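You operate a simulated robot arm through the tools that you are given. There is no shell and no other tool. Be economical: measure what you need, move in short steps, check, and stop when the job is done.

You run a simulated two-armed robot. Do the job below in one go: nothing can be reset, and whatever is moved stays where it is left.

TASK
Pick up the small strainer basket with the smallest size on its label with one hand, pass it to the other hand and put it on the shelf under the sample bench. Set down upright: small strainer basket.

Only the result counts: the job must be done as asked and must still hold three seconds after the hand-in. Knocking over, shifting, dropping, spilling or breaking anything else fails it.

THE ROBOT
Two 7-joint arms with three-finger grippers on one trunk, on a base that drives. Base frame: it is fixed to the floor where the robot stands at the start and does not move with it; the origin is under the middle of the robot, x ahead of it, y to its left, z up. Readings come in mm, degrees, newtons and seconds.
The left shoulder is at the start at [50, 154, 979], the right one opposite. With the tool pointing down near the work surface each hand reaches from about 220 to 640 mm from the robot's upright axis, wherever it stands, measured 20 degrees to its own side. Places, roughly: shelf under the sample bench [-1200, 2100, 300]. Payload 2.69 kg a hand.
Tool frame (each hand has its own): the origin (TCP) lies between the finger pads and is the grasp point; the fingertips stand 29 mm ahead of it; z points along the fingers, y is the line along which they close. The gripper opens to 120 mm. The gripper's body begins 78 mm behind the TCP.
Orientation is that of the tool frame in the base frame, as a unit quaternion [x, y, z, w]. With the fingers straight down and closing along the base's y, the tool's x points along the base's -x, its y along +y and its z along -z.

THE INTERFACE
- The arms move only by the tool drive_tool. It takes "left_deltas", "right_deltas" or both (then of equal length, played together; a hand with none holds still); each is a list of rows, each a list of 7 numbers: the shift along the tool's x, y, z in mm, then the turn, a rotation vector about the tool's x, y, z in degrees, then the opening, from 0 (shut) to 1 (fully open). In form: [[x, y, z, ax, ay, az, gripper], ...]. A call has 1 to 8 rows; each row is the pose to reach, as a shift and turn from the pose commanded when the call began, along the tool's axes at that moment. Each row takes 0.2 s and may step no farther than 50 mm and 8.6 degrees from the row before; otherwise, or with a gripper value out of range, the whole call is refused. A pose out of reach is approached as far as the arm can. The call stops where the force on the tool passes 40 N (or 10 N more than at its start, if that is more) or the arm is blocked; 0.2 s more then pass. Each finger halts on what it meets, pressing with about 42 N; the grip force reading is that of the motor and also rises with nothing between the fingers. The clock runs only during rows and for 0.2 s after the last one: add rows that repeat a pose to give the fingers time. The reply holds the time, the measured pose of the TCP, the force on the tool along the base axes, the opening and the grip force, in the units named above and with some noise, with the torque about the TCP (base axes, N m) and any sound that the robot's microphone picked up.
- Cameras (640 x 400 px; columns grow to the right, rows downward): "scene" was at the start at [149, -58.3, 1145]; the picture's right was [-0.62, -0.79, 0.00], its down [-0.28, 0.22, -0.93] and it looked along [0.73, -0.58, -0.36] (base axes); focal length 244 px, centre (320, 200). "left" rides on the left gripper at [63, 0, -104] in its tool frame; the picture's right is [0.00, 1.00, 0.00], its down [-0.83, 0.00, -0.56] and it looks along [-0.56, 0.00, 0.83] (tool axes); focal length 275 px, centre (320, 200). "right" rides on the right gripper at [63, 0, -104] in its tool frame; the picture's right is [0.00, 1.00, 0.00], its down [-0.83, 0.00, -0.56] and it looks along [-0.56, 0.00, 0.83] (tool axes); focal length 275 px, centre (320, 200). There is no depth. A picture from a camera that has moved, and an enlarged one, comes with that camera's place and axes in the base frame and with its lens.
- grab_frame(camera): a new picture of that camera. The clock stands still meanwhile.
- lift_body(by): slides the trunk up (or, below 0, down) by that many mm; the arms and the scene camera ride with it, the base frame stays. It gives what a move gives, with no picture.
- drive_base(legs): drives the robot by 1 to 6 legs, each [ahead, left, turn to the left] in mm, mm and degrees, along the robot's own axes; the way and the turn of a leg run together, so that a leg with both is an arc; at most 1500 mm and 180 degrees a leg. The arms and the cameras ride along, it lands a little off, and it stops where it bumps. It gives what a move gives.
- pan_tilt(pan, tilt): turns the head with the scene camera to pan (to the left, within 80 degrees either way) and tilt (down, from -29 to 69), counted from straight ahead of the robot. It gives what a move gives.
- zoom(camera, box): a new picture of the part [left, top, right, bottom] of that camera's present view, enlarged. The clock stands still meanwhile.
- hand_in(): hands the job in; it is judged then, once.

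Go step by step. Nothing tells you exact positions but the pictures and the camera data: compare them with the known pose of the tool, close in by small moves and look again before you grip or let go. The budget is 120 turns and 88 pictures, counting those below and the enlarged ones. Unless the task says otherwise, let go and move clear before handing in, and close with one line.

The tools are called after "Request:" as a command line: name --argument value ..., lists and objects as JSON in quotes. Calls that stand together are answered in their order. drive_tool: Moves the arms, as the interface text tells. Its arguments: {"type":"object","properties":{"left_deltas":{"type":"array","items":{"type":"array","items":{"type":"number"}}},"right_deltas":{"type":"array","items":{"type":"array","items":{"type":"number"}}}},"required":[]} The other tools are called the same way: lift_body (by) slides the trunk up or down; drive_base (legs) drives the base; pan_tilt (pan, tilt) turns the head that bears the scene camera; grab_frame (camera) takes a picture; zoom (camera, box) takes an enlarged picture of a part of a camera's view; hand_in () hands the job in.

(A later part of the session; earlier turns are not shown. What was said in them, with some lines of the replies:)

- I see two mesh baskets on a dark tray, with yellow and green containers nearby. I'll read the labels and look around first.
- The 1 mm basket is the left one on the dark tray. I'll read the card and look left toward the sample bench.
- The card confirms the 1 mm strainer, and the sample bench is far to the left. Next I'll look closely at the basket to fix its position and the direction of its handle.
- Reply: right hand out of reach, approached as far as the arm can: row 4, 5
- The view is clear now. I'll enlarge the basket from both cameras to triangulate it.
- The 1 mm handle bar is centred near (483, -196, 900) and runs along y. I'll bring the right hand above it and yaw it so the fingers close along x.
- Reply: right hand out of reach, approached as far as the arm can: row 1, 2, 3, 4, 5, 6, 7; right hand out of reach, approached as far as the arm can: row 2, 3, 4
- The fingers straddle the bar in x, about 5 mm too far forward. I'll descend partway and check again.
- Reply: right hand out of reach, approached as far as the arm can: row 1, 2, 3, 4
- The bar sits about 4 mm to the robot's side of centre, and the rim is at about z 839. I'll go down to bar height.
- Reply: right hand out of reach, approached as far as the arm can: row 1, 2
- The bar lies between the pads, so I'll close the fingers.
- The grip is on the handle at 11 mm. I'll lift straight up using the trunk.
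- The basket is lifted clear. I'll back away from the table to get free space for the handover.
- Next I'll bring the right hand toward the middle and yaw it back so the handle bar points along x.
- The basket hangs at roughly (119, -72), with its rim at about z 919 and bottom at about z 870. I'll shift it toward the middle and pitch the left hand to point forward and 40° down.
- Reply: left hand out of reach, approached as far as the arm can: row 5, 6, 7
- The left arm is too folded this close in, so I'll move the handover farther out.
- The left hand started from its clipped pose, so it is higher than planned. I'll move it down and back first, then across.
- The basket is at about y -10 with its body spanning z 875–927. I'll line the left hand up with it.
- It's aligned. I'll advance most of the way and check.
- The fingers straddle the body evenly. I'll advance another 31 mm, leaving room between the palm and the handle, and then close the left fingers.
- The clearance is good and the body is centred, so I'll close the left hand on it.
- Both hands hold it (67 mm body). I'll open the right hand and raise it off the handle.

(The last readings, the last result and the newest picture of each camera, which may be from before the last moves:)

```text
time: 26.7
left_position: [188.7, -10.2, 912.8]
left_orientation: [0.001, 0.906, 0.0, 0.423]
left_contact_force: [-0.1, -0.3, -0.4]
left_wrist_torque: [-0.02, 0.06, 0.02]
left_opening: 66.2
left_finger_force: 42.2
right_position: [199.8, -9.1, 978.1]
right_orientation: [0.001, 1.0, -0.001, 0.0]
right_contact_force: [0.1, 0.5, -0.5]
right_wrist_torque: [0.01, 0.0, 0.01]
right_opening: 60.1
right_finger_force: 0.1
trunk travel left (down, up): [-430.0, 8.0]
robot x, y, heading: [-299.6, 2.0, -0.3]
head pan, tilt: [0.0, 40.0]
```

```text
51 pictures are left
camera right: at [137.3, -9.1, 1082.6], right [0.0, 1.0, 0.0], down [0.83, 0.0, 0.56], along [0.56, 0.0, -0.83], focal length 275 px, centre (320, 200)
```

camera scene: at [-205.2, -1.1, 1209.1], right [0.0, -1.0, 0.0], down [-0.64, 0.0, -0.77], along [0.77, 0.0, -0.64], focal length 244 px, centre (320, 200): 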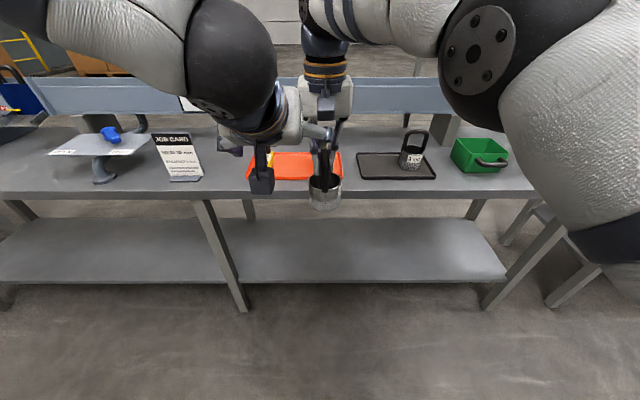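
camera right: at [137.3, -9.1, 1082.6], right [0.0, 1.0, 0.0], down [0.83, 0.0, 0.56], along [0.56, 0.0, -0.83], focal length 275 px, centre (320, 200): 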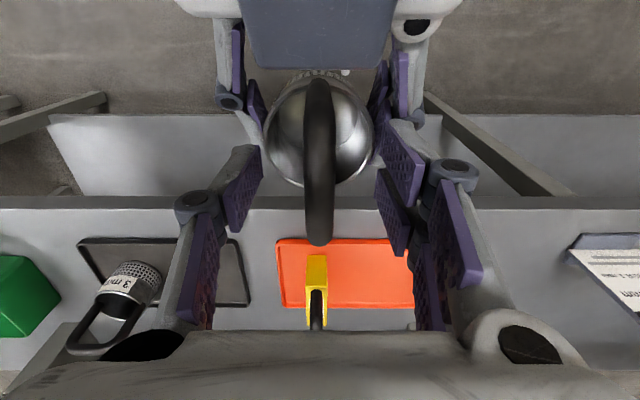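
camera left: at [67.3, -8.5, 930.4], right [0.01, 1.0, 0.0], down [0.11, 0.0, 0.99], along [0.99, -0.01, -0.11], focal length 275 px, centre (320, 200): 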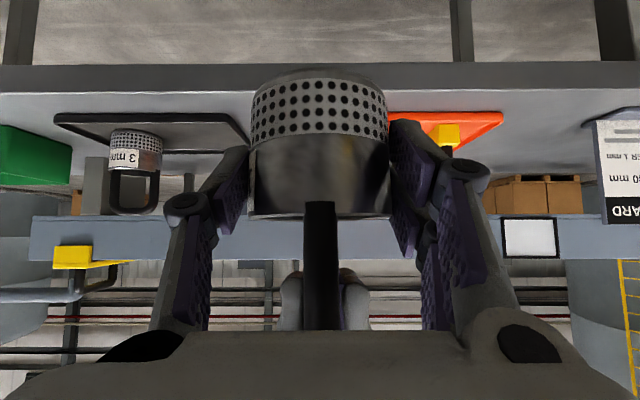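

The left hand holds it steady. Now the right hand goes up and away to its own side.

Request:
drive_tool --right_deltas '[[0, 0, -30, 0, 0, 0, 0.5], [0, 0, -60, 0, 0, 0, 0.5], [0, 0, -90, 0, 0, 0, 0.5], [0, -40, -90, 0, 0, 0, 0.5], [10, -80, -90, 0, 0, 0, 0.5], [20, -120, -90, 0, 0, 0, 0.5], [30, -160, -90, 0, 0, 0, 0.5], [40, -200, -90, 0, 0, 0, 0.5]]'

Request:
drive_tool --right_deltas '[[20, -30, 0, 0, 0, 0, 0.5], [40, -60, 0, 0, 0, 0, 0.5], [60, -90, 0, 0, 0, 0, 0.5]]'

Request:
grab_frame --camera "scene"

Request:
grab_frame --camera "left"

```text
time: 28.5
left_position: [186.9, -9.8, 912.6]
left_orientation: [0.002, 0.906, -0.001, 0.424]
left_contact_force: [-0.4, -0.2, 0.3]
left_wrist_torque: [0.05, 0.03, 0.02]
left_opening: 66.2
left_finger_force: 41.5
right_position: [159.2, -210.1, 1070.3]
right_orientation: [0.0, 1.0, 0.0, 0.001]
right_contact_force: [0.0, 0.3, -0.7]
right_wrist_torque: [0.03, 0.0, 0.01]
right_opening: 60.4
right_finger_force: 0.2
right hand out of reach, approached as far as the arm can: row 2, 3, 4
trunk travel left (down, up): [-430.0, 8.0]
robot x, y, heading: [-301.5, -0.2, -0.0]
head pan, tilt: [0.0, 40.0]
```

```text
time: 29.3
left_position: [189.0, -9.5, 912.5]
left_orientation: [0.002, 0.906, -0.001, 0.423]
left_contact_force: [-0.7, -0.7, 1.1]
left_wrist_torque: [0.0, -0.01, 0.02]
left_opening: 66.2
left_finger_force: 41.6
right_position: [97.8, -300.2, 1068.1]
right_orientation: [0.001, 1.0, 0.0, 0.002]
right_contact_force: [0.5, -0.8, 0.1]
right_wrist_torque: [0.03, 0.03, -0.01]
right_opening: 59.9
right_finger_force: 0.0
trunk travel left (down, up): [-430.0, 8.0]
robot x, y, heading: [-304.2, -2.2, 0.2]
head pan, tilt: [0.0, 40.0]
```

```text
50 pictures are left
camera scene: at [-204.8, -1.1, 1209.0], right [0.0, -1.0, 0.0], down [-0.64, 0.0, -0.77], along [0.77, 0.0, -0.64], focal length 244 px, centre (320, 200)
```

scene: 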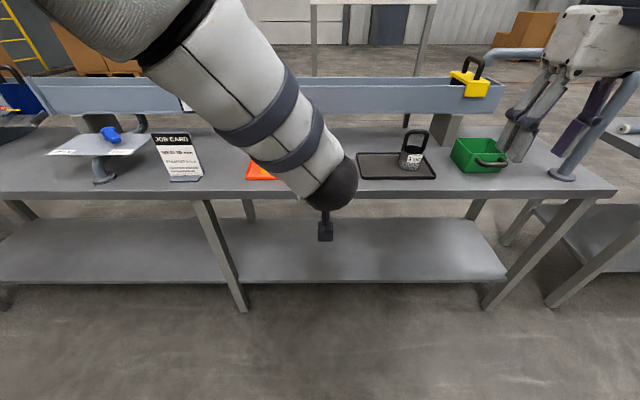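

```text
49 pictures are left
camera left: at [67.1, -8.9, 930.8], right [0.01, 1.0, 0.0], down [0.11, 0.0, 0.99], along [0.99, -0.01, -0.11], focal length 275 px, centre (320, 200)
```

left: 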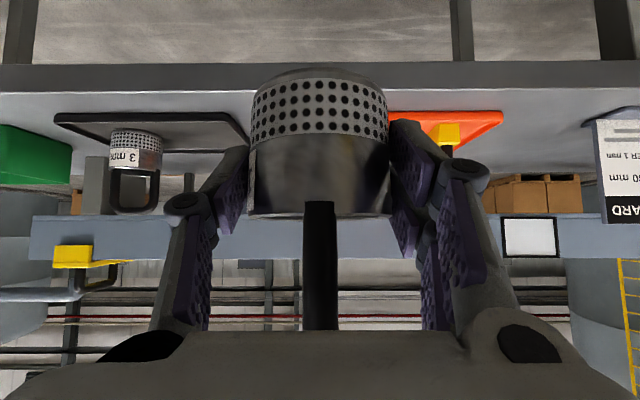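

The handover is complete. I'll turn left to face the sample bench and look.

Request:
drive_base --legs '[[-60, 0, 0], [0, 0, 90]]'

Request:
pan_tilt --pan 40 --tilt 20

Request:
grab_frame --camera "scene"

Request:
grab_frame --camera "left"

```text
time: 34.1
left_position: [-348.0, 490.3, 912.0]
left_orientation: [-0.638, 0.643, 0.298, 0.301]
left_contact_force: [0.3, -0.2, -1.8]
left_wrist_torque: [-0.03, 0.0, 0.0]
left_opening: 66.2
left_finger_force: 41.6
right_position: [-59.0, 398.5, 1066.9]
right_orientation: [-0.704, 0.71, 0.0, 0.0]
right_contact_force: [-0.3, 0.2, -0.3]
right_wrist_torque: [-0.05, 0.02, 0.01]
right_opening: 60.0
right_finger_force: 0.1
trunk travel left (down, up): [-430.0, 8.0]
robot x, y, heading: [-359.2, 2.8, 89.5]
head pan, tilt: [0.0, 40.0]
```

```text
time: 35.2
left_position: [-348.2, 489.5, 911.2]
left_orientation: [-0.637, 0.644, 0.298, 0.301]
left_contact_force: [-0.4, 0.3, -1.3]
left_wrist_torque: [0.01, 0.0, 0.01]
left_opening: 66.1
left_finger_force: 42.1
right_position: [-59.5, 397.6, 1067.1]
right_orientation: [-0.703, 0.711, 0.001, 0.0]
right_contact_force: [-0.2, 0.8, 0.0]
right_wrist_torque: [0.0, 0.01, 0.0]
right_opening: 59.8
right_finger_force: 0.0
trunk travel left (down, up): [-430.0, 8.0]
robot x, y, heading: [-361.2, -0.6, 89.5]
head pan, tilt: [40.0, 20.0]
```

```text
48 pictures are left
camera scene: at [-421.1, 84.5, 1240.2], right [0.77, 0.63, 0.0], down [0.22, -0.27, -0.94], along [-0.6, 0.73, -0.34], focal length 244 px, centre (320, 200)
```

scene: 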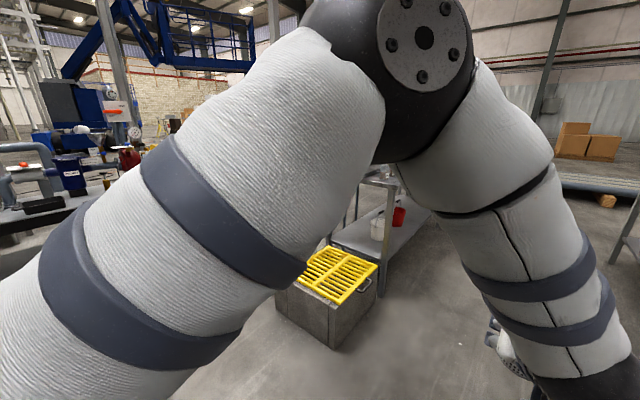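

```text
47 pictures are left
camera left: at [-349.4, 369.6, 930.5], right [-1.0, 0.01, 0.0], down [0.0, 0.11, 0.99], along [0.01, 0.99, -0.11], focal length 275 px, centre (320, 200)
```

left: 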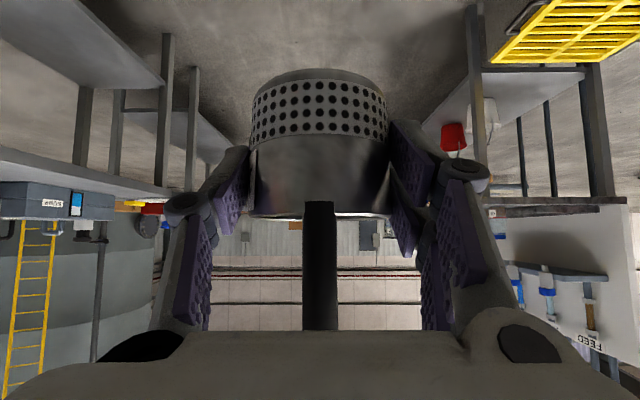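

Request:
pan_tilt --pan 10 --tilt 25

Request:
grab_frame --camera "scene"

Request:
zoom --camera "left" --box '[420, 0, 640, 220]'

```text
time: 36.1
left_position: [-347.7, 490.0, 913.2]
left_orientation: [-0.637, 0.644, 0.298, 0.301]
left_contact_force: [-1.1, -0.5, -1.6]
left_wrist_torque: [0.0, 0.03, 0.01]
left_opening: 66.2
left_finger_force: 42.3
right_position: [-58.0, 398.1, 1066.8]
right_orientation: [-0.704, 0.71, 0.0, 0.001]
right_contact_force: [0.8, 0.1, -1.2]
right_wrist_torque: [0.03, -0.03, 0.02]
right_opening: 60.1
right_finger_force: 0.0
trunk travel left (down, up): [-430.0, 8.0]
robot x, y, heading: [-358.2, 0.5, 89.4]
head pan, tilt: [10.0, 25.0]
```

```text
46 pictures are left
camera scene: at [-377.2, 103.3, 1232.2], right [0.99, 0.16, 0.0], down [0.07, -0.42, -0.91], along [-0.15, 0.89, -0.42], focal length 244 px, centre (320, 200)
```

scene: 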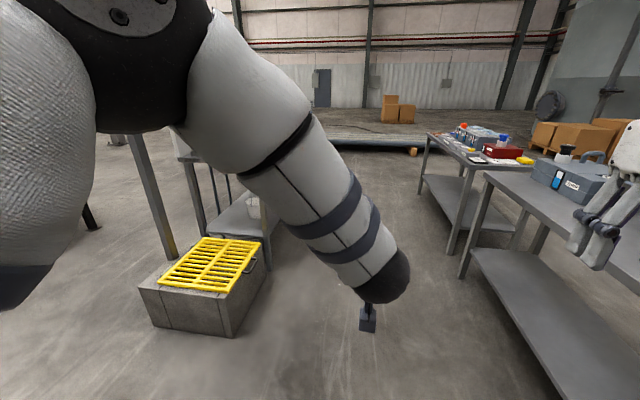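

```text
1.82 times, centred on (530, 110) of left
camera zoom: at [-349.4, 369.5, 930.5], right [-1.0, 0.01, 0.0], down [0.0, 0.11, 0.99], along [0.01, 0.99, -0.11], focal length 500 px, centre (-62, 364)
```

zoom: 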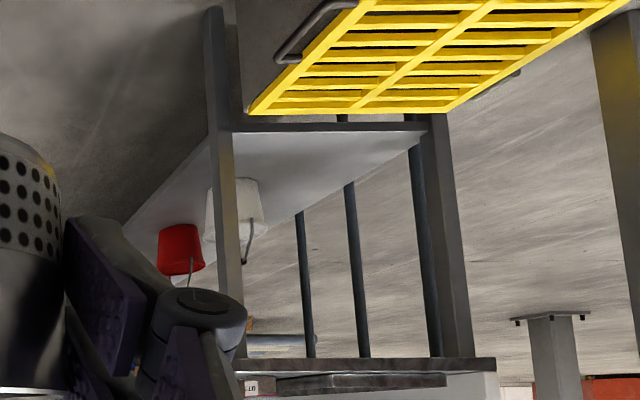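

The sample bench's front edge is at about x=-985, and its shelf starts near y=1400 with white and red buckets on it. I'll drive up the aisle alongside it.

Request:
drive_base --legs '[[1400, -60, 0], [850, 0, 0]]'

Request:
pan_tilt --pan 75 --tilt 35

Request:
grab_frame --camera "scene"

Request:
grab_frame --camera "left"

```text
time: 47.2
left_position: [-247.2, 2736.7, 912.6]
left_orientation: [-0.635, 0.646, 0.296, 0.302]
left_contact_force: [-0.3, -0.1, -0.7]
left_wrist_torque: [-0.03, -0.01, -0.01]
left_opening: 66.2
left_finger_force: 42.2
right_position: [39.5, 2642.9, 1068.6]
right_orientation: [-0.7, 0.714, -0.001, 0.0]
right_contact_force: [-0.3, -0.4, 0.4]
right_wrist_torque: [-0.03, -0.01, 0.01]
right_opening: 60.0
right_finger_force: 0.1
trunk travel left (down, up): [-430.0, 8.0]
robot x, y, heading: [-267.1, 2252.4, 88.9]
head pan, tilt: [10.0, 25.0]
```

```text
time: 48.6
left_position: [-247.1, 2737.6, 912.2]
left_orientation: [-0.635, 0.647, 0.297, 0.302]
left_contact_force: [0.2, 0.5, -1.5]
left_wrist_torque: [-0.02, -0.04, 0.01]
left_opening: 66.5
left_finger_force: 41.9
right_position: [39.5, 2644.1, 1067.0]
right_orientation: [-0.701, 0.714, 0.0, 0.0]
right_contact_force: [0.5, -0.3, -0.4]
right_wrist_torque: [0.01, 0.01, -0.02]
right_opening: 60.0
right_finger_force: 0.1
trunk travel left (down, up): [-430.0, 8.0]
robot x, y, heading: [-268.7, 2252.9, 88.8]
head pan, tilt: [75.0, 35.0]
```

```text
44 pictures are left
camera scene: at [-350.9, 2284.8, 1216.4], right [0.28, 0.96, 0.0], down [0.55, -0.16, -0.82], along [-0.79, 0.23, -0.57], focal length 244 px, centre (320, 200)
```

scene: 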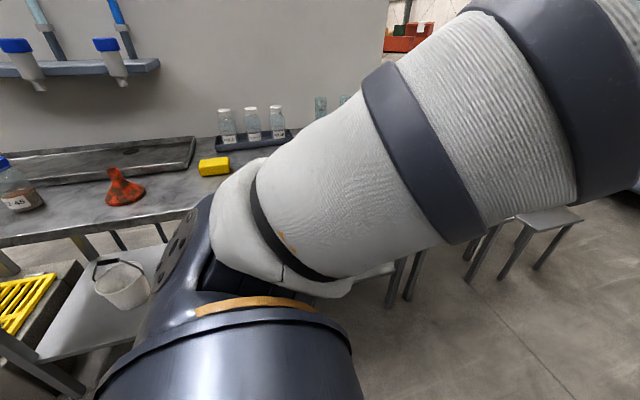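

```text
43 pictures are left
camera left: at [-250.9, 2617.4, 930.5], right [-1.0, 0.02, 0.0], down [0.01, 0.11, 0.99], along [0.02, 0.99, -0.11], focal length 275 px, centre (320, 200)
```

left: 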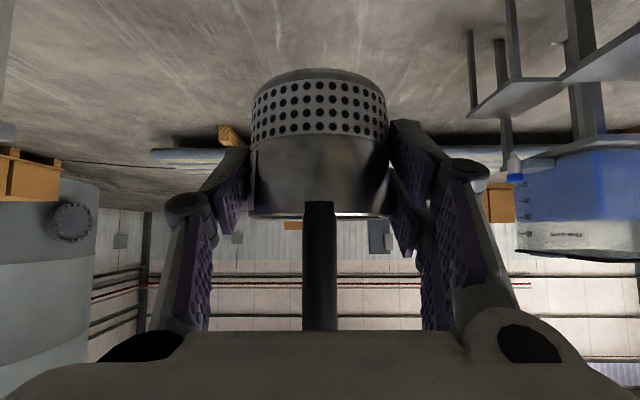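

I'll turn to face the bench.

Request:
drive_base --legs '[[0, 0, 91]]'

Request:
pan_tilt --pan 0 --tilt 35

Request:
grab_frame --camera "scene"

Request:
grab_frame --camera "left"

```text
time: 52.8
left_position: [-754.2, 2260.8, 911.9]
left_orientation: [0.906, -0.004, -0.422, -0.001]
left_contact_force: [0.2, 0.7, -1.8]
left_wrist_torque: [0.05, -0.05, -0.02]
left_opening: 66.2
left_finger_force: 41.9
right_position: [-663.3, 2550.6, 1067.8]
right_orientation: [1.0, -0.006, -0.001, 0.0]
right_contact_force: [0.1, 0.1, -0.3]
right_wrist_torque: [0.0, 0.02, 0.0]
right_opening: 60.2
right_finger_force: 0.1
trunk travel left (down, up): [-430.0, 8.0]
robot x, y, heading: [-266.4, 2249.8, 179.5]
head pan, tilt: [75.0, 35.0]
```

```text
time: 54.3
left_position: [-753.4, 2261.1, 911.7]
left_orientation: [0.906, -0.004, -0.424, -0.002]
left_contact_force: [-0.3, 0.0, -1.8]
left_wrist_torque: [0.0, -0.03, 0.0]
left_opening: 66.3
left_finger_force: 42.2
right_position: [-662.3, 2550.3, 1067.9]
right_orientation: [1.0, -0.006, 0.0, -0.001]
right_contact_force: [0.5, 0.2, 1.1]
right_wrist_torque: [0.01, -0.02, 0.0]
right_opening: 60.1
right_finger_force: 0.0
trunk travel left (down, up): [-430.0, 8.0]
robot x, y, heading: [-266.2, 2247.7, 179.5]
head pan, tilt: [0.0, 35.0]
```

```text
42 pictures are left
camera scene: at [-367.1, 2248.7, 1216.4], right [0.01, 1.0, 0.0], down [0.57, -0.01, -0.82], along [-0.82, 0.01, -0.57], focal length 244 px, centre (320, 200)
```

scene: 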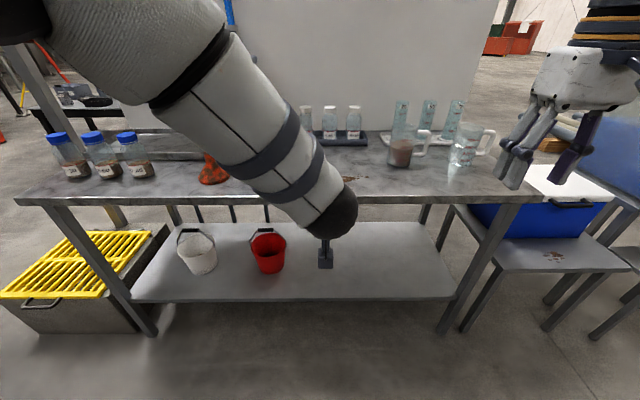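

```text
41 pictures are left
camera left: at [-634.4, 2260.7, 930.5], right [-0.01, -1.0, 0.0], down [-0.11, 0.0, 0.99], along [-0.99, 0.01, -0.11], focal length 275 px, centre (320, 200)
```

left: 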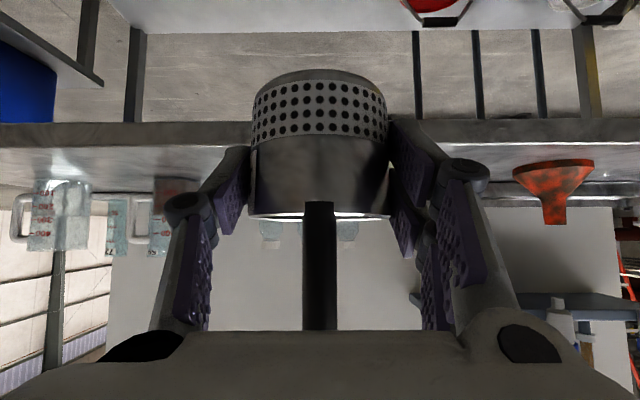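

The right half of the shelf is empty. The shelf's front edge is near x≈-960 and the bench top's edge is near x≈-920. I'll retract the right hand so it clears the bench, then lower the trunk.

Request:
drive_tool --right_deltas '[[25, -10, 10, 0, 0, 0, 0.5], [50, -20, 20, 0, 0, 0, 0.5], [75, -30, 30, 0, 0, 0, 0.5], [100, -40, 40, 0, 0, 0, 0.5], [125, -50, 50, 0, 0, 0, 0.5], [140, -60, 50, 0, 0, 0, 0.5]]'

Request:
lift_body --by -430

Request:
grab_frame --camera "scene"

Request:
grab_frame --camera "left"

```text
time: 55.7
left_position: [-754.9, 2261.2, 912.9]
left_orientation: [0.906, -0.004, -0.423, -0.002]
left_contact_force: [1.3, -0.1, -0.7]
left_wrist_torque: [-0.01, -0.01, 0.03]
left_opening: 66.2
left_finger_force: 41.8
right_position: [-522.5, 2611.2, 1015.5]
right_orientation: [1.0, -0.004, 0.0, 0.0]
right_contact_force: [-1.2, 0.5, -0.3]
right_wrist_torque: [-0.01, -0.03, 0.02]
right_opening: 60.0
right_finger_force: 0.1
trunk travel left (down, up): [-430.0, 8.0]
robot x, y, heading: [-266.2, 2250.2, 179.3]
head pan, tilt: [0.0, 35.0]
```

```text
refused: -430 is not a number from -400 to 400
```

```text
40 pictures are left
camera scene: at [-366.9, 2248.9, 1216.4], right [0.01, 1.0, 0.0], down [0.57, -0.01, -0.82], along [-0.82, 0.01, -0.57], focal length 244 px, centre (320, 200)
```

scene: 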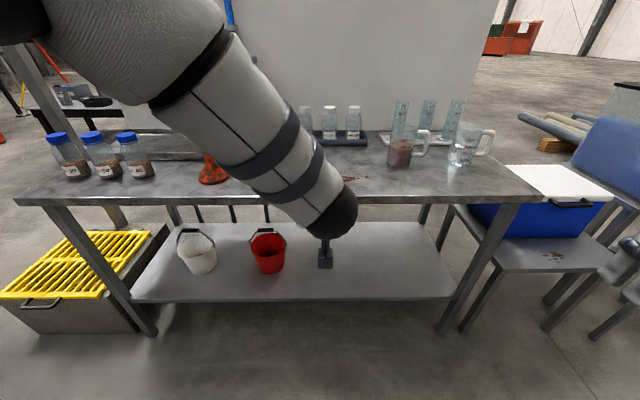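

```text
39 pictures are left
camera left: at [-634.3, 2260.8, 930.6], right [-0.01, -1.0, 0.0], down [-0.11, 0.0, 0.99], along [-0.99, 0.01, -0.11], focal length 275 px, centre (320, 200)
```

left: 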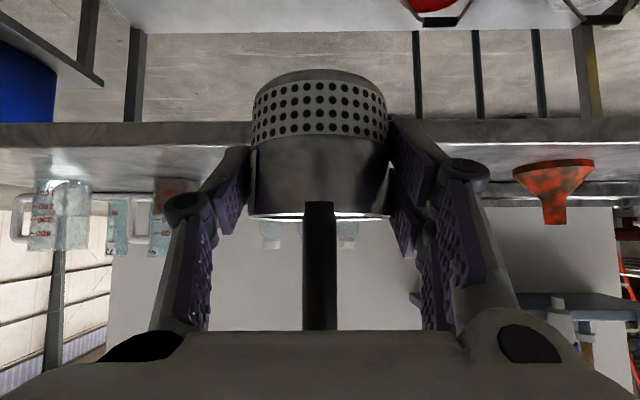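

The single lowering was over the limit, so I'll lower in two steps and slide 100 mm away from the red bucket.

Request:
drive_base --legs '[[0, -120, 0]]'

Request:
lift_body --by -300

Request:
lift_body --by -130

Request:
grab_frame --camera "scene"

Request:
grab_frame --camera "left"

```text
time: 57.3
left_position: [-753.2, 2380.6, 911.7]
left_orientation: [0.906, -0.004, -0.423, -0.002]
left_contact_force: [0.4, 0.2, -2.5]
left_wrist_torque: [-0.05, -0.01, 0.03]
left_opening: 66.4
left_finger_force: 42.4
right_position: [-521.9, 2727.5, 1016.0]
right_orientation: [1.0, -0.004, 0.0, 0.0]
right_contact_force: [0.5, 0.0, -0.3]
right_wrist_torque: [-0.04, 0.03, 0.03]
right_opening: 60.1
right_finger_force: 0.0
trunk travel left (down, up): [-430.0, 8.0]
robot x, y, heading: [-265.3, 2361.8, 179.7]
head pan, tilt: [0.0, 35.0]
```

```text
time: 60.3
left_position: [-754.1, 2380.2, 612.3]
left_orientation: [0.906, -0.004, -0.423, -0.002]
left_contact_force: [-0.3, 0.0, -1.4]
left_wrist_torque: [-0.04, -0.05, 0.02]
left_opening: 66.2
left_finger_force: 42.6
right_position: [-545.7, 2728.6, 601.1]
right_orientation: [0.971, -0.005, 0.239, 0.002]
right_contact_force: [0.1, 0.9, 0.3]
right_wrist_torque: [-0.01, 0.0, -0.02]
right_opening: 59.9
right_finger_force: 0.1
trunk travel left (down, up): [-130.0, 308.0]
robot x, y, heading: [-265.6, 2368.5, 179.5]
head pan, tilt: [0.0, 35.0]
```

```text
time: 61.8
left_position: [-752.9, 2379.7, 482.0]
left_orientation: [0.906, -0.004, -0.422, -0.002]
left_contact_force: [-0.2, 0.5, -1.1]
left_wrist_torque: [0.01, 0.02, 0.03]
left_opening: 66.4
left_finger_force: 41.9
right_position: [-561.6, 2730.3, 458.2]
right_orientation: [0.959, -0.005, 0.285, 0.004]
right_contact_force: [-0.4, -0.4, 0.5]
right_wrist_torque: [-0.02, -0.02, 0.02]
right_opening: 60.1
right_finger_force: 0.0
trunk travel left (down, up): [0.0, 438.0]
robot x, y, heading: [-262.5, 2366.7, 179.5]
head pan, tilt: [0.0, 35.0]
```

```text
38 pictures are left
camera scene: at [-537.1, 2368.7, 760.6], right [0.01, 1.0, 0.0], down [0.57, -0.01, -0.82], along [-0.82, 0.01, -0.57], focal length 244 px, centre (320, 200)
```

scene: 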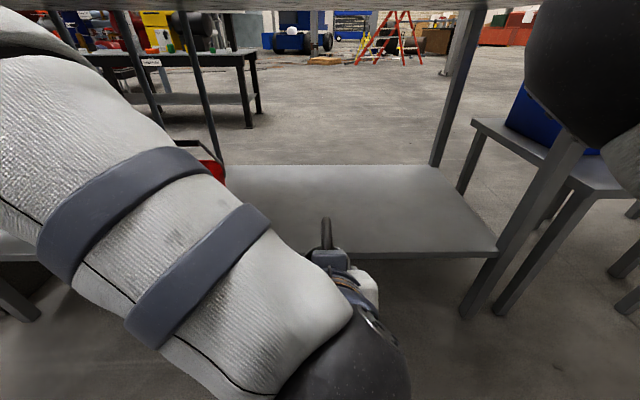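

```text
37 pictures are left
camera left: at [-633.3, 2378.8, 500.6], right [-0.01, -1.0, 0.0], down [-0.11, 0.0, 0.99], along [-0.99, 0.01, -0.11], focal length 275 px, centre (320, 200)
```

left: 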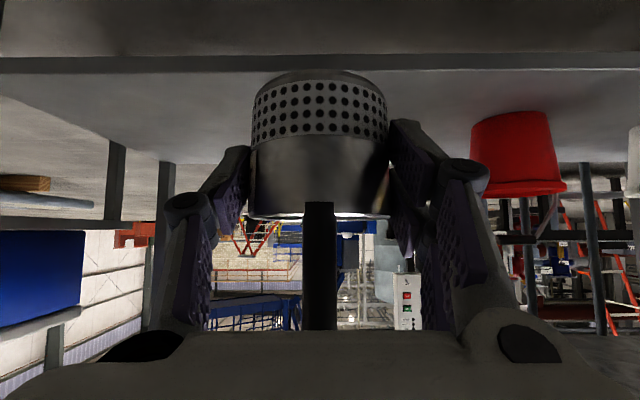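

The shelf top is at z≈306 with its front edge at x≈-954, and the spot ahead is empty. I'll advance the base 150 mm and check before extending the arm.

Request:
drive_base --legs '[[150, 0, 0]]'

Request:
drive_tool --left_deltas '[[17, 0, -14, 0, 0, 0, 0.3], [34, 0, -29, 0, 0, 0, 0.3], [54, 0, -45, 0, 0, 0, 0.3], [54, 0, -45, 0, 0, 0, 0.3]]'

Request:
grab_frame --camera "left"

Request:
grab_frame --camera "scene"

```text
time: 63.2
left_position: [-901.7, 2380.2, 481.4]
left_orientation: [0.906, -0.004, -0.423, -0.002]
left_contact_force: [0.2, 0.5, -1.7]
left_wrist_torque: [0.02, -0.02, 0.01]
left_opening: 66.5
left_finger_force: 41.6
right_position: [-709.6, 2732.0, 459.9]
right_orientation: [0.959, -0.005, 0.285, 0.004]
right_contact_force: [0.1, -0.8, 0.1]
right_wrist_torque: [-0.01, -0.02, 0.03]
right_opening: 60.3
right_finger_force: 0.0
trunk travel left (down, up): [0.0, 438.0]
robot x, y, heading: [-413.9, 2370.7, 179.7]
head pan, tilt: [0.0, 35.0]
```

```text
time: 64.2
left_position: [-832.4, 2380.4, 470.2]
left_orientation: [0.906, -0.003, -0.423, -0.001]
left_contact_force: [0.9, 0.4, -1.5]
left_wrist_torque: [-0.02, 0.0, -0.02]
left_opening: 66.3
left_finger_force: 42.3
right_position: [-710.8, 2731.0, 458.2]
right_orientation: [0.958, -0.005, 0.285, 0.004]
right_contact_force: [-0.5, 0.4, 0.5]
right_wrist_torque: [0.02, 0.01, -0.05]
right_opening: 59.9
right_finger_force: 0.0
trunk travel left (down, up): [0.0, 438.0]
robot x, y, heading: [-413.2, 2369.9, 179.8]
head pan, tilt: [0.0, 35.0]
```

```text
36 pictures are left
camera left: at [-713.0, 2379.2, 487.9], right [-0.01, -1.0, 0.0], down [-0.11, 0.0, 0.99], along [-0.99, 0.01, -0.11], focal length 275 px, centre (320, 200)
```

left: 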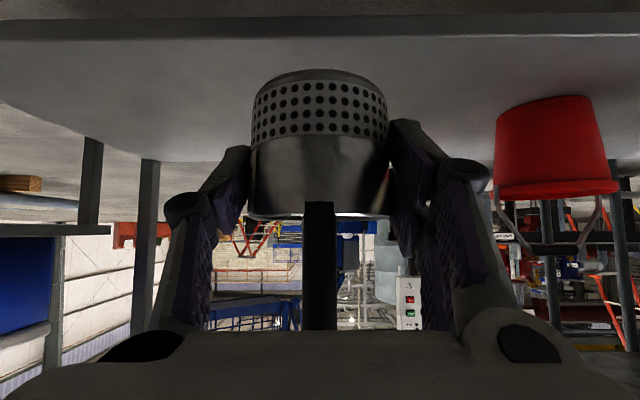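

```text
35 pictures are left
camera scene: at [-685.8, 2370.0, 760.6], right [0.01, 1.0, 0.0], down [0.57, -0.01, -0.82], along [-0.82, 0.01, -0.57], focal length 244 px, centre (320, 200)
```

scene: 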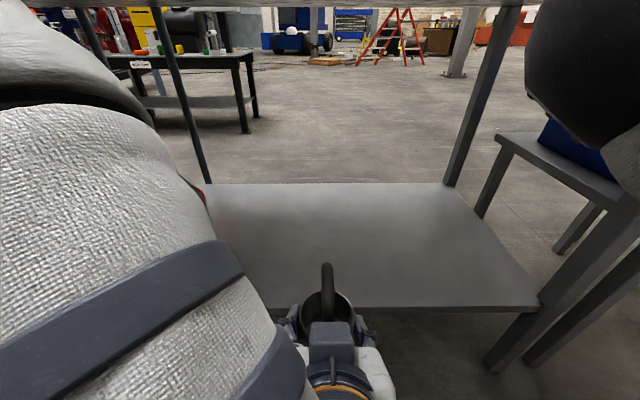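

I had a sign wrong, so the hand came back instead of down, which is harmless. Now I'll move it forward 197 mm and down 50 mm over the shelf.

Request:
drive_tool --left_deltas '[[-15, 0, 30, 0, 0, 0, 0.3], [-29, 0, 61, 0, 0, 0, 0.3], [-44, 0, 92, 0, 0, 0, 0.3], [-59, 0, 122, 0, 0, 0, 0.3], [-73, 0, 152, 0, 0, 0, 0.3], [-88, 0, 183, 0, 0, 0, 0.3], [-88, 0, 183, 0, 0, 0, 0.3]]'

Request:
grab_frame --camera "left"

Request:
grab_frame --camera "scene"

```text
time: 65.8
left_position: [-1030.1, 2380.9, 420.2]
left_orientation: [0.906, -0.004, -0.422, -0.002]
left_contact_force: [0.3, 0.3, -2.6]
left_wrist_torque: [-0.02, -0.04, 0.0]
left_opening: 66.2
left_finger_force: 42.3
right_position: [-711.0, 2731.0, 457.7]
right_orientation: [0.959, -0.005, 0.285, 0.004]
right_contact_force: [-0.8, 0.2, -0.2]
right_wrist_torque: [0.02, 0.0, -0.01]
right_opening: 60.2
right_finger_force: 0.1
trunk travel left (down, up): [0.0, 438.0]
robot x, y, heading: [-411.4, 2371.1, 179.4]
head pan, tilt: [0.0, 35.0]
```

```text
34 pictures are left
camera left: at [-910.5, 2380.6, 437.8], right [-0.01, -1.0, 0.0], down [-0.11, 0.0, 0.99], along [-0.99, 0.01, -0.11], focal length 275 px, centre (320, 200)
```

left: 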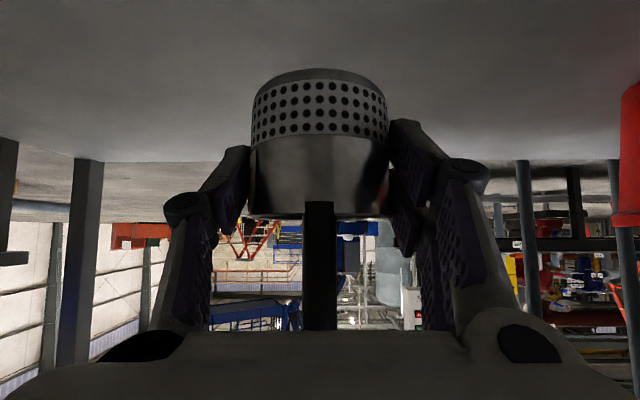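

```text
33 pictures are left
camera scene: at [-685.8, 2370.0, 760.5], right [0.01, 1.0, 0.0], down [0.57, -0.01, -0.82], along [-0.82, 0.01, -0.57], focal length 244 px, centre (320, 200)
```

scene: 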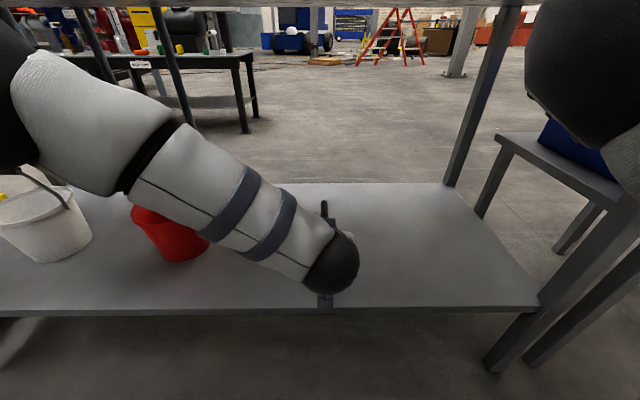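

The basket is over the shelf. I'll lower it 55 mm and check.

Request:
drive_tool --left_deltas '[[11, 0, 9, 0, 0, 0, 0.3], [21, 0, 18, 0, 0, 0, 0.3], [32, 0, 26, 0, 0, 0, 0.3], [42, 0, 35, 0, 0, 0, 0.3], [42, 0, 35, 0, 0, 0, 0.3]]'

Request:
grab_frame --camera "left"

Request:
grab_frame --camera "scene"

```text
time: 67.0
left_position: [-1029.8, 2382.2, 363.7]
left_orientation: [0.906, -0.004, -0.424, -0.002]
left_contact_force: [-0.3, 0.3, -1.8]
left_wrist_torque: [0.02, -0.03, -0.04]
left_opening: 66.4
left_finger_force: 42.4
right_position: [-710.4, 2732.7, 458.5]
right_orientation: [0.959, -0.005, 0.285, 0.004]
right_contact_force: [-0.1, 0.9, -0.1]
right_wrist_torque: [-0.04, 0.03, -0.02]
right_opening: 59.8
right_finger_force: 0.0
trunk travel left (down, up): [0.0, 438.0]
robot x, y, heading: [-410.9, 2368.2, 179.5]
head pan, tilt: [0.0, 35.0]
```

```text
32 pictures are left
camera left: at [-909.1, 2381.2, 382.7], right [-0.01, -1.0, 0.0], down [-0.11, 0.0, 0.99], along [-0.99, 0.01, -0.11], focal length 275 px, centre (320, 200)
```

left: 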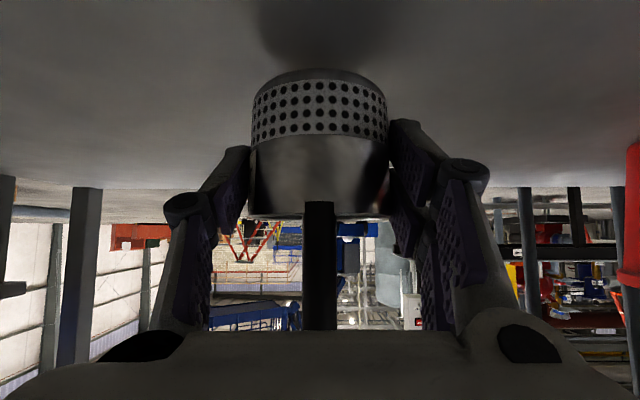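

```text
31 pictures are left
camera scene: at [-685.8, 2370.0, 760.5], right [0.01, 1.0, 0.0], down [0.57, -0.01, -0.82], along [-0.82, 0.01, -0.57], focal length 244 px, centre (320, 200)
```

scene: 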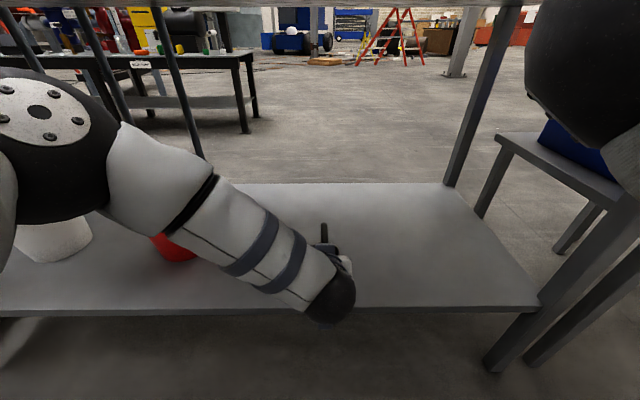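

Request:
drive_tool --left_deltas '[[3.8, 0, 3.2, 0, 0, 0, 0.3], [7.7, 0, 6.4, 0, 0, 0, 0.3], [10.7, 0, 9, 0, 0, 0, 0.3], [10.7, 0, 9, 0, 0, 0, 0.3]]'

Request:
grab_frame --camera "left"

```text
time: 68.0
left_position: [-1029.7, 2381.7, 350.4]
left_orientation: [0.906, -0.004, -0.423, -0.002]
left_contact_force: [-1.0, -0.3, -1.1]
left_wrist_torque: [-0.01, -0.03, -0.01]
left_opening: 66.5
left_finger_force: 42.3
right_position: [-710.1, 2732.3, 459.3]
right_orientation: [0.959, -0.005, 0.284, 0.004]
right_contact_force: [0.0, 0.8, -0.8]
right_wrist_torque: [-0.02, 0.0, 0.0]
right_opening: 59.6
right_finger_force: 0.1
trunk travel left (down, up): [0.0, 438.0]
robot x, y, heading: [-410.1, 2369.9, 179.6]
head pan, tilt: [0.0, 35.0]
```

```text
30 pictures are left
camera left: at [-909.3, 2381.4, 369.0], right [-0.01, -1.0, 0.0], down [-0.11, 0.0, 0.99], along [-0.99, 0.01, -0.11], focal length 275 px, centre (320, 200)
```

left: 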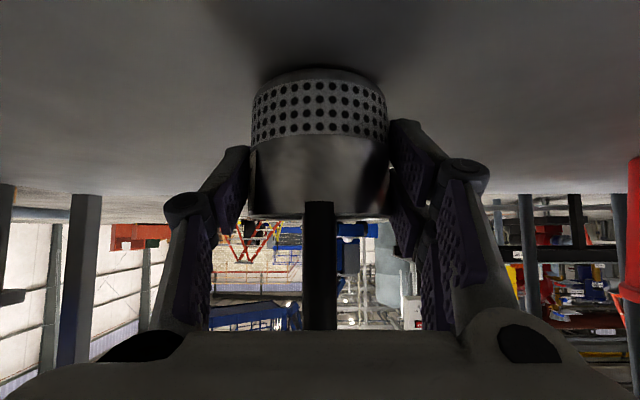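

The shadow shows the bottom is nearly down. I'll creep in 1.5 mm steps while watching the force.

Request:
drive_tool --left_deltas '[[1.15, 0, 0.96, 0, 0, 0, 0.3], [2.3, 0, 1.93, 0, 0, 0, 0.3], [3.4, 0, 2.9, 0, 0, 0, 0.3], [3.4, 0, 2.9, 0, 0, 0, 0.3]]'

```text
time: 69.0
left_position: [-1030.3, 2381.9, 346.1]
left_orientation: [0.906, -0.004, -0.423, -0.002]
left_contact_force: [0.6, 0.4, -1.5]
left_wrist_torque: [0.04, -0.05, 0.01]
left_opening: 66.4
left_finger_force: 41.9
right_position: [-709.8, 2732.2, 459.4]
right_orientation: [0.959, -0.005, 0.284, 0.005]
right_contact_force: [0.1, 0.0, 0.6]
right_wrist_torque: [-0.01, 0.02, -0.01]
right_opening: 60.1
right_finger_force: 0.0
trunk travel left (down, up): [0.0, 438.0]
robot x, y, heading: [-412.3, 2368.1, 179.4]
head pan, tilt: [0.0, 35.0]
```

Request:
drive_tool --left_deltas '[[1.15, 0, 0.96, 0, 0, 0, 0.3], [2.3, 0, 1.93, 0, 0, 0, 0.3], [2.3, 0, 1.93, 0, 0, 0, 0.3]]'

Request:
zoom --camera "left" --box '[220, 20, 420, 145]'

```text
time: 69.8
left_position: [-1029.7, 2382.3, 345.4]
left_orientation: [0.905, -0.004, -0.425, -0.003]
left_contact_force: [3.6, -1.1, 16.4]
left_wrist_torque: [0.07, -0.42, 0.02]
left_opening: 66.1
left_finger_force: 41.6
right_position: [-709.9, 2731.2, 459.3]
right_orientation: [0.959, -0.004, 0.283, 0.004]
right_contact_force: [0.2, -0.1, -0.3]
right_wrist_torque: [-0.03, 0.01, 0.0]
right_opening: 60.1
right_finger_force: 0.1
trunk travel left (down, up): [0.0, 438.0]
robot x, y, heading: [-412.5, 2367.6, 179.4]
head pan, tilt: [0.0, 35.0]
```

```text
3.20 times, centred on (320, 82) of left
camera zoom: at [-909.8, 2381.4, 363.5], right [-0.01, -1.0, 0.0], down [-0.1, 0.0, 0.99], along [-0.99, 0.01, -0.1], focal length 881 px, centre (320, 576)
```

zoom: 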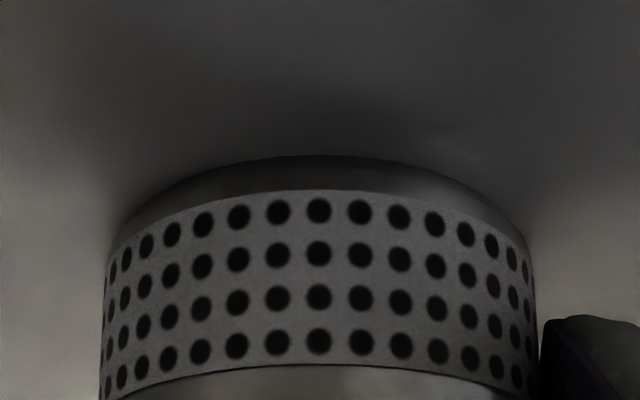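

Contact with the shelf at 16 N. I'll ease back slightly and release.

Request:
drive_tool --left_deltas '[[-1, 0, -0.8, 0, 0, 0, 0.3], [-1, 0, -0.8, 0, 0, 0, 0.56], [-1, 0, -0.8, 0, 0, 0, 0.7], [-1, 0, -0.8, 0, 0, 0, 0.9], [-1, 0, -0.8, 0, 0, 0, 0.9], [-1, 0, -0.8, 0, 0, 0, 0.9]]'

Request:
grab_frame --camera "left"

```text
time: 71.2
left_position: [-1030.0, 2381.8, 345.1]
left_orientation: [0.906, -0.004, -0.424, -0.002]
left_contact_force: [0.7, 0.6, 0.6]
left_wrist_torque: [-0.02, 0.01, -0.05]
left_opening: 108.1
left_finger_force: 0.0
right_position: [-710.1, 2731.0, 459.8]
right_orientation: [0.959, -0.005, 0.285, 0.004]
right_contact_force: [0.0, -1.0, 0.8]
right_wrist_torque: [-0.02, 0.01, 0.01]
right_opening: 60.1
right_finger_force: 0.1
trunk travel left (down, up): [0.0, 438.0]
robot x, y, heading: [-412.3, 2368.3, 179.4]
head pan, tilt: [0.0, 35.0]
```

```text
28 pictures are left
camera left: at [-909.6, 2381.3, 363.6], right [-0.01, -1.0, 0.0], down [-0.11, 0.0, 0.99], along [-0.99, 0.01, -0.11], focal length 275 px, centre (320, 200)
```

left: 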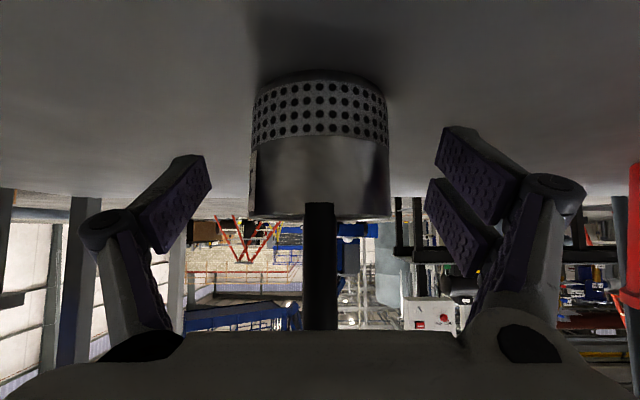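

The basket stands upright and free of the fingers. I'll retreat straight back along the tool axis.

Request:
drive_tool --left_deltas '[[0, 0, -20, 0, 0, 0, 0.9], [0, 0, -45, 0, 0, 0, 0.9], [0, 0, -70, 0, 0, 0, 0.9], [0, 0, -95, 0, 0, 0, 0.9], [0, 0, -120, 0, 0, 0, 0.9], [0, 0, -140, 0, 0, 0, 0.9]]'

Request:
drive_base --legs '[[-250, 0, 0]]'

Request:
grab_frame --camera "left"

Request:
grab_frame --camera "scene"

```text
time: 72.6
left_position: [-921.0, 2382.9, 435.1]
left_orientation: [0.906, -0.004, -0.424, -0.002]
left_contact_force: [-0.6, -0.3, -0.7]
left_wrist_torque: [0.0, 0.01, -0.02]
left_opening: 108.2
left_finger_force: 0.1
right_position: [-710.1, 2731.1, 459.1]
right_orientation: [0.958, -0.006, 0.285, 0.004]
right_contact_force: [-1.0, -0.3, 0.2]
right_wrist_torque: [-0.03, 0.05, -0.01]
right_opening: 60.1
right_finger_force: 0.1
trunk travel left (down, up): [0.0, 438.0]
robot x, y, heading: [-412.4, 2372.5, 179.5]
head pan, tilt: [0.0, 35.0]
```

```text
time: 74.4
left_position: [-671.1, 2379.3, 434.6]
left_orientation: [0.906, -0.003, -0.423, -0.001]
left_contact_force: [-0.5, 0.8, -0.1]
left_wrist_torque: [0.01, -0.01, 0.0]
left_opening: 108.2
left_finger_force: 0.1
right_position: [-460.2, 2730.2, 457.6]
right_orientation: [0.959, -0.004, 0.285, 0.004]
right_contact_force: [-0.3, -0.2, -0.3]
right_wrist_torque: [0.02, -0.02, -0.03]
right_opening: 60.1
right_finger_force: 0.1
trunk travel left (down, up): [0.0, 438.0]
robot x, y, heading: [-163.7, 2365.0, 179.7]
head pan, tilt: [0.0, 35.0]
```

```text
27 pictures are left
camera left: at [-551.0, 2377.6, 453.2], right [-0.01, -1.0, 0.0], down [-0.11, 0.0, 0.99], along [-0.99, 0.01, -0.11], focal length 275 px, centre (320, 200)
```

left: 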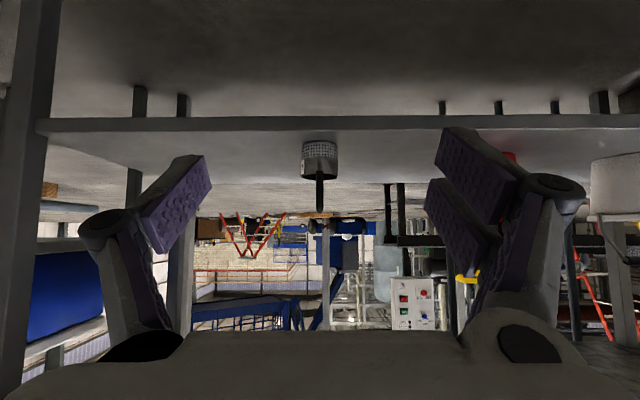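

```text
26 pictures are left
camera scene: at [-435.0, 2367.6, 760.6], right [0.01, 1.0, 0.0], down [0.57, 0.0, -0.82], along [-0.82, 0.01, -0.57], focal length 244 px, centre (320, 200)
```

scene: 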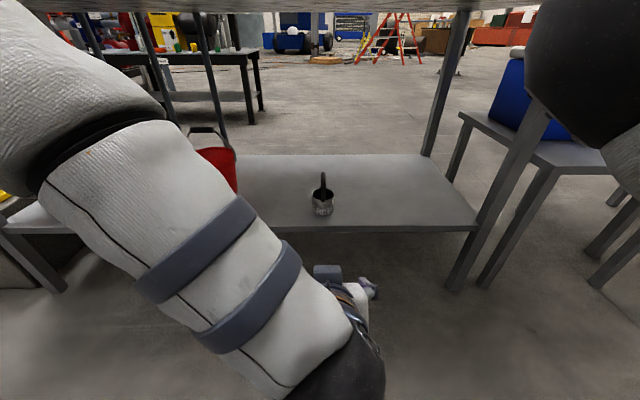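

The basket stands upright on the shelf, well inside the front edge, and both hands are clear. I'm handing in.

Request:
hand_in

```text
The job is handed in.
```

The right hand picked up the 1 mm strainer basket and passed it to the left, which set it upright on the shelf under the sample bench; nothing else was touched.
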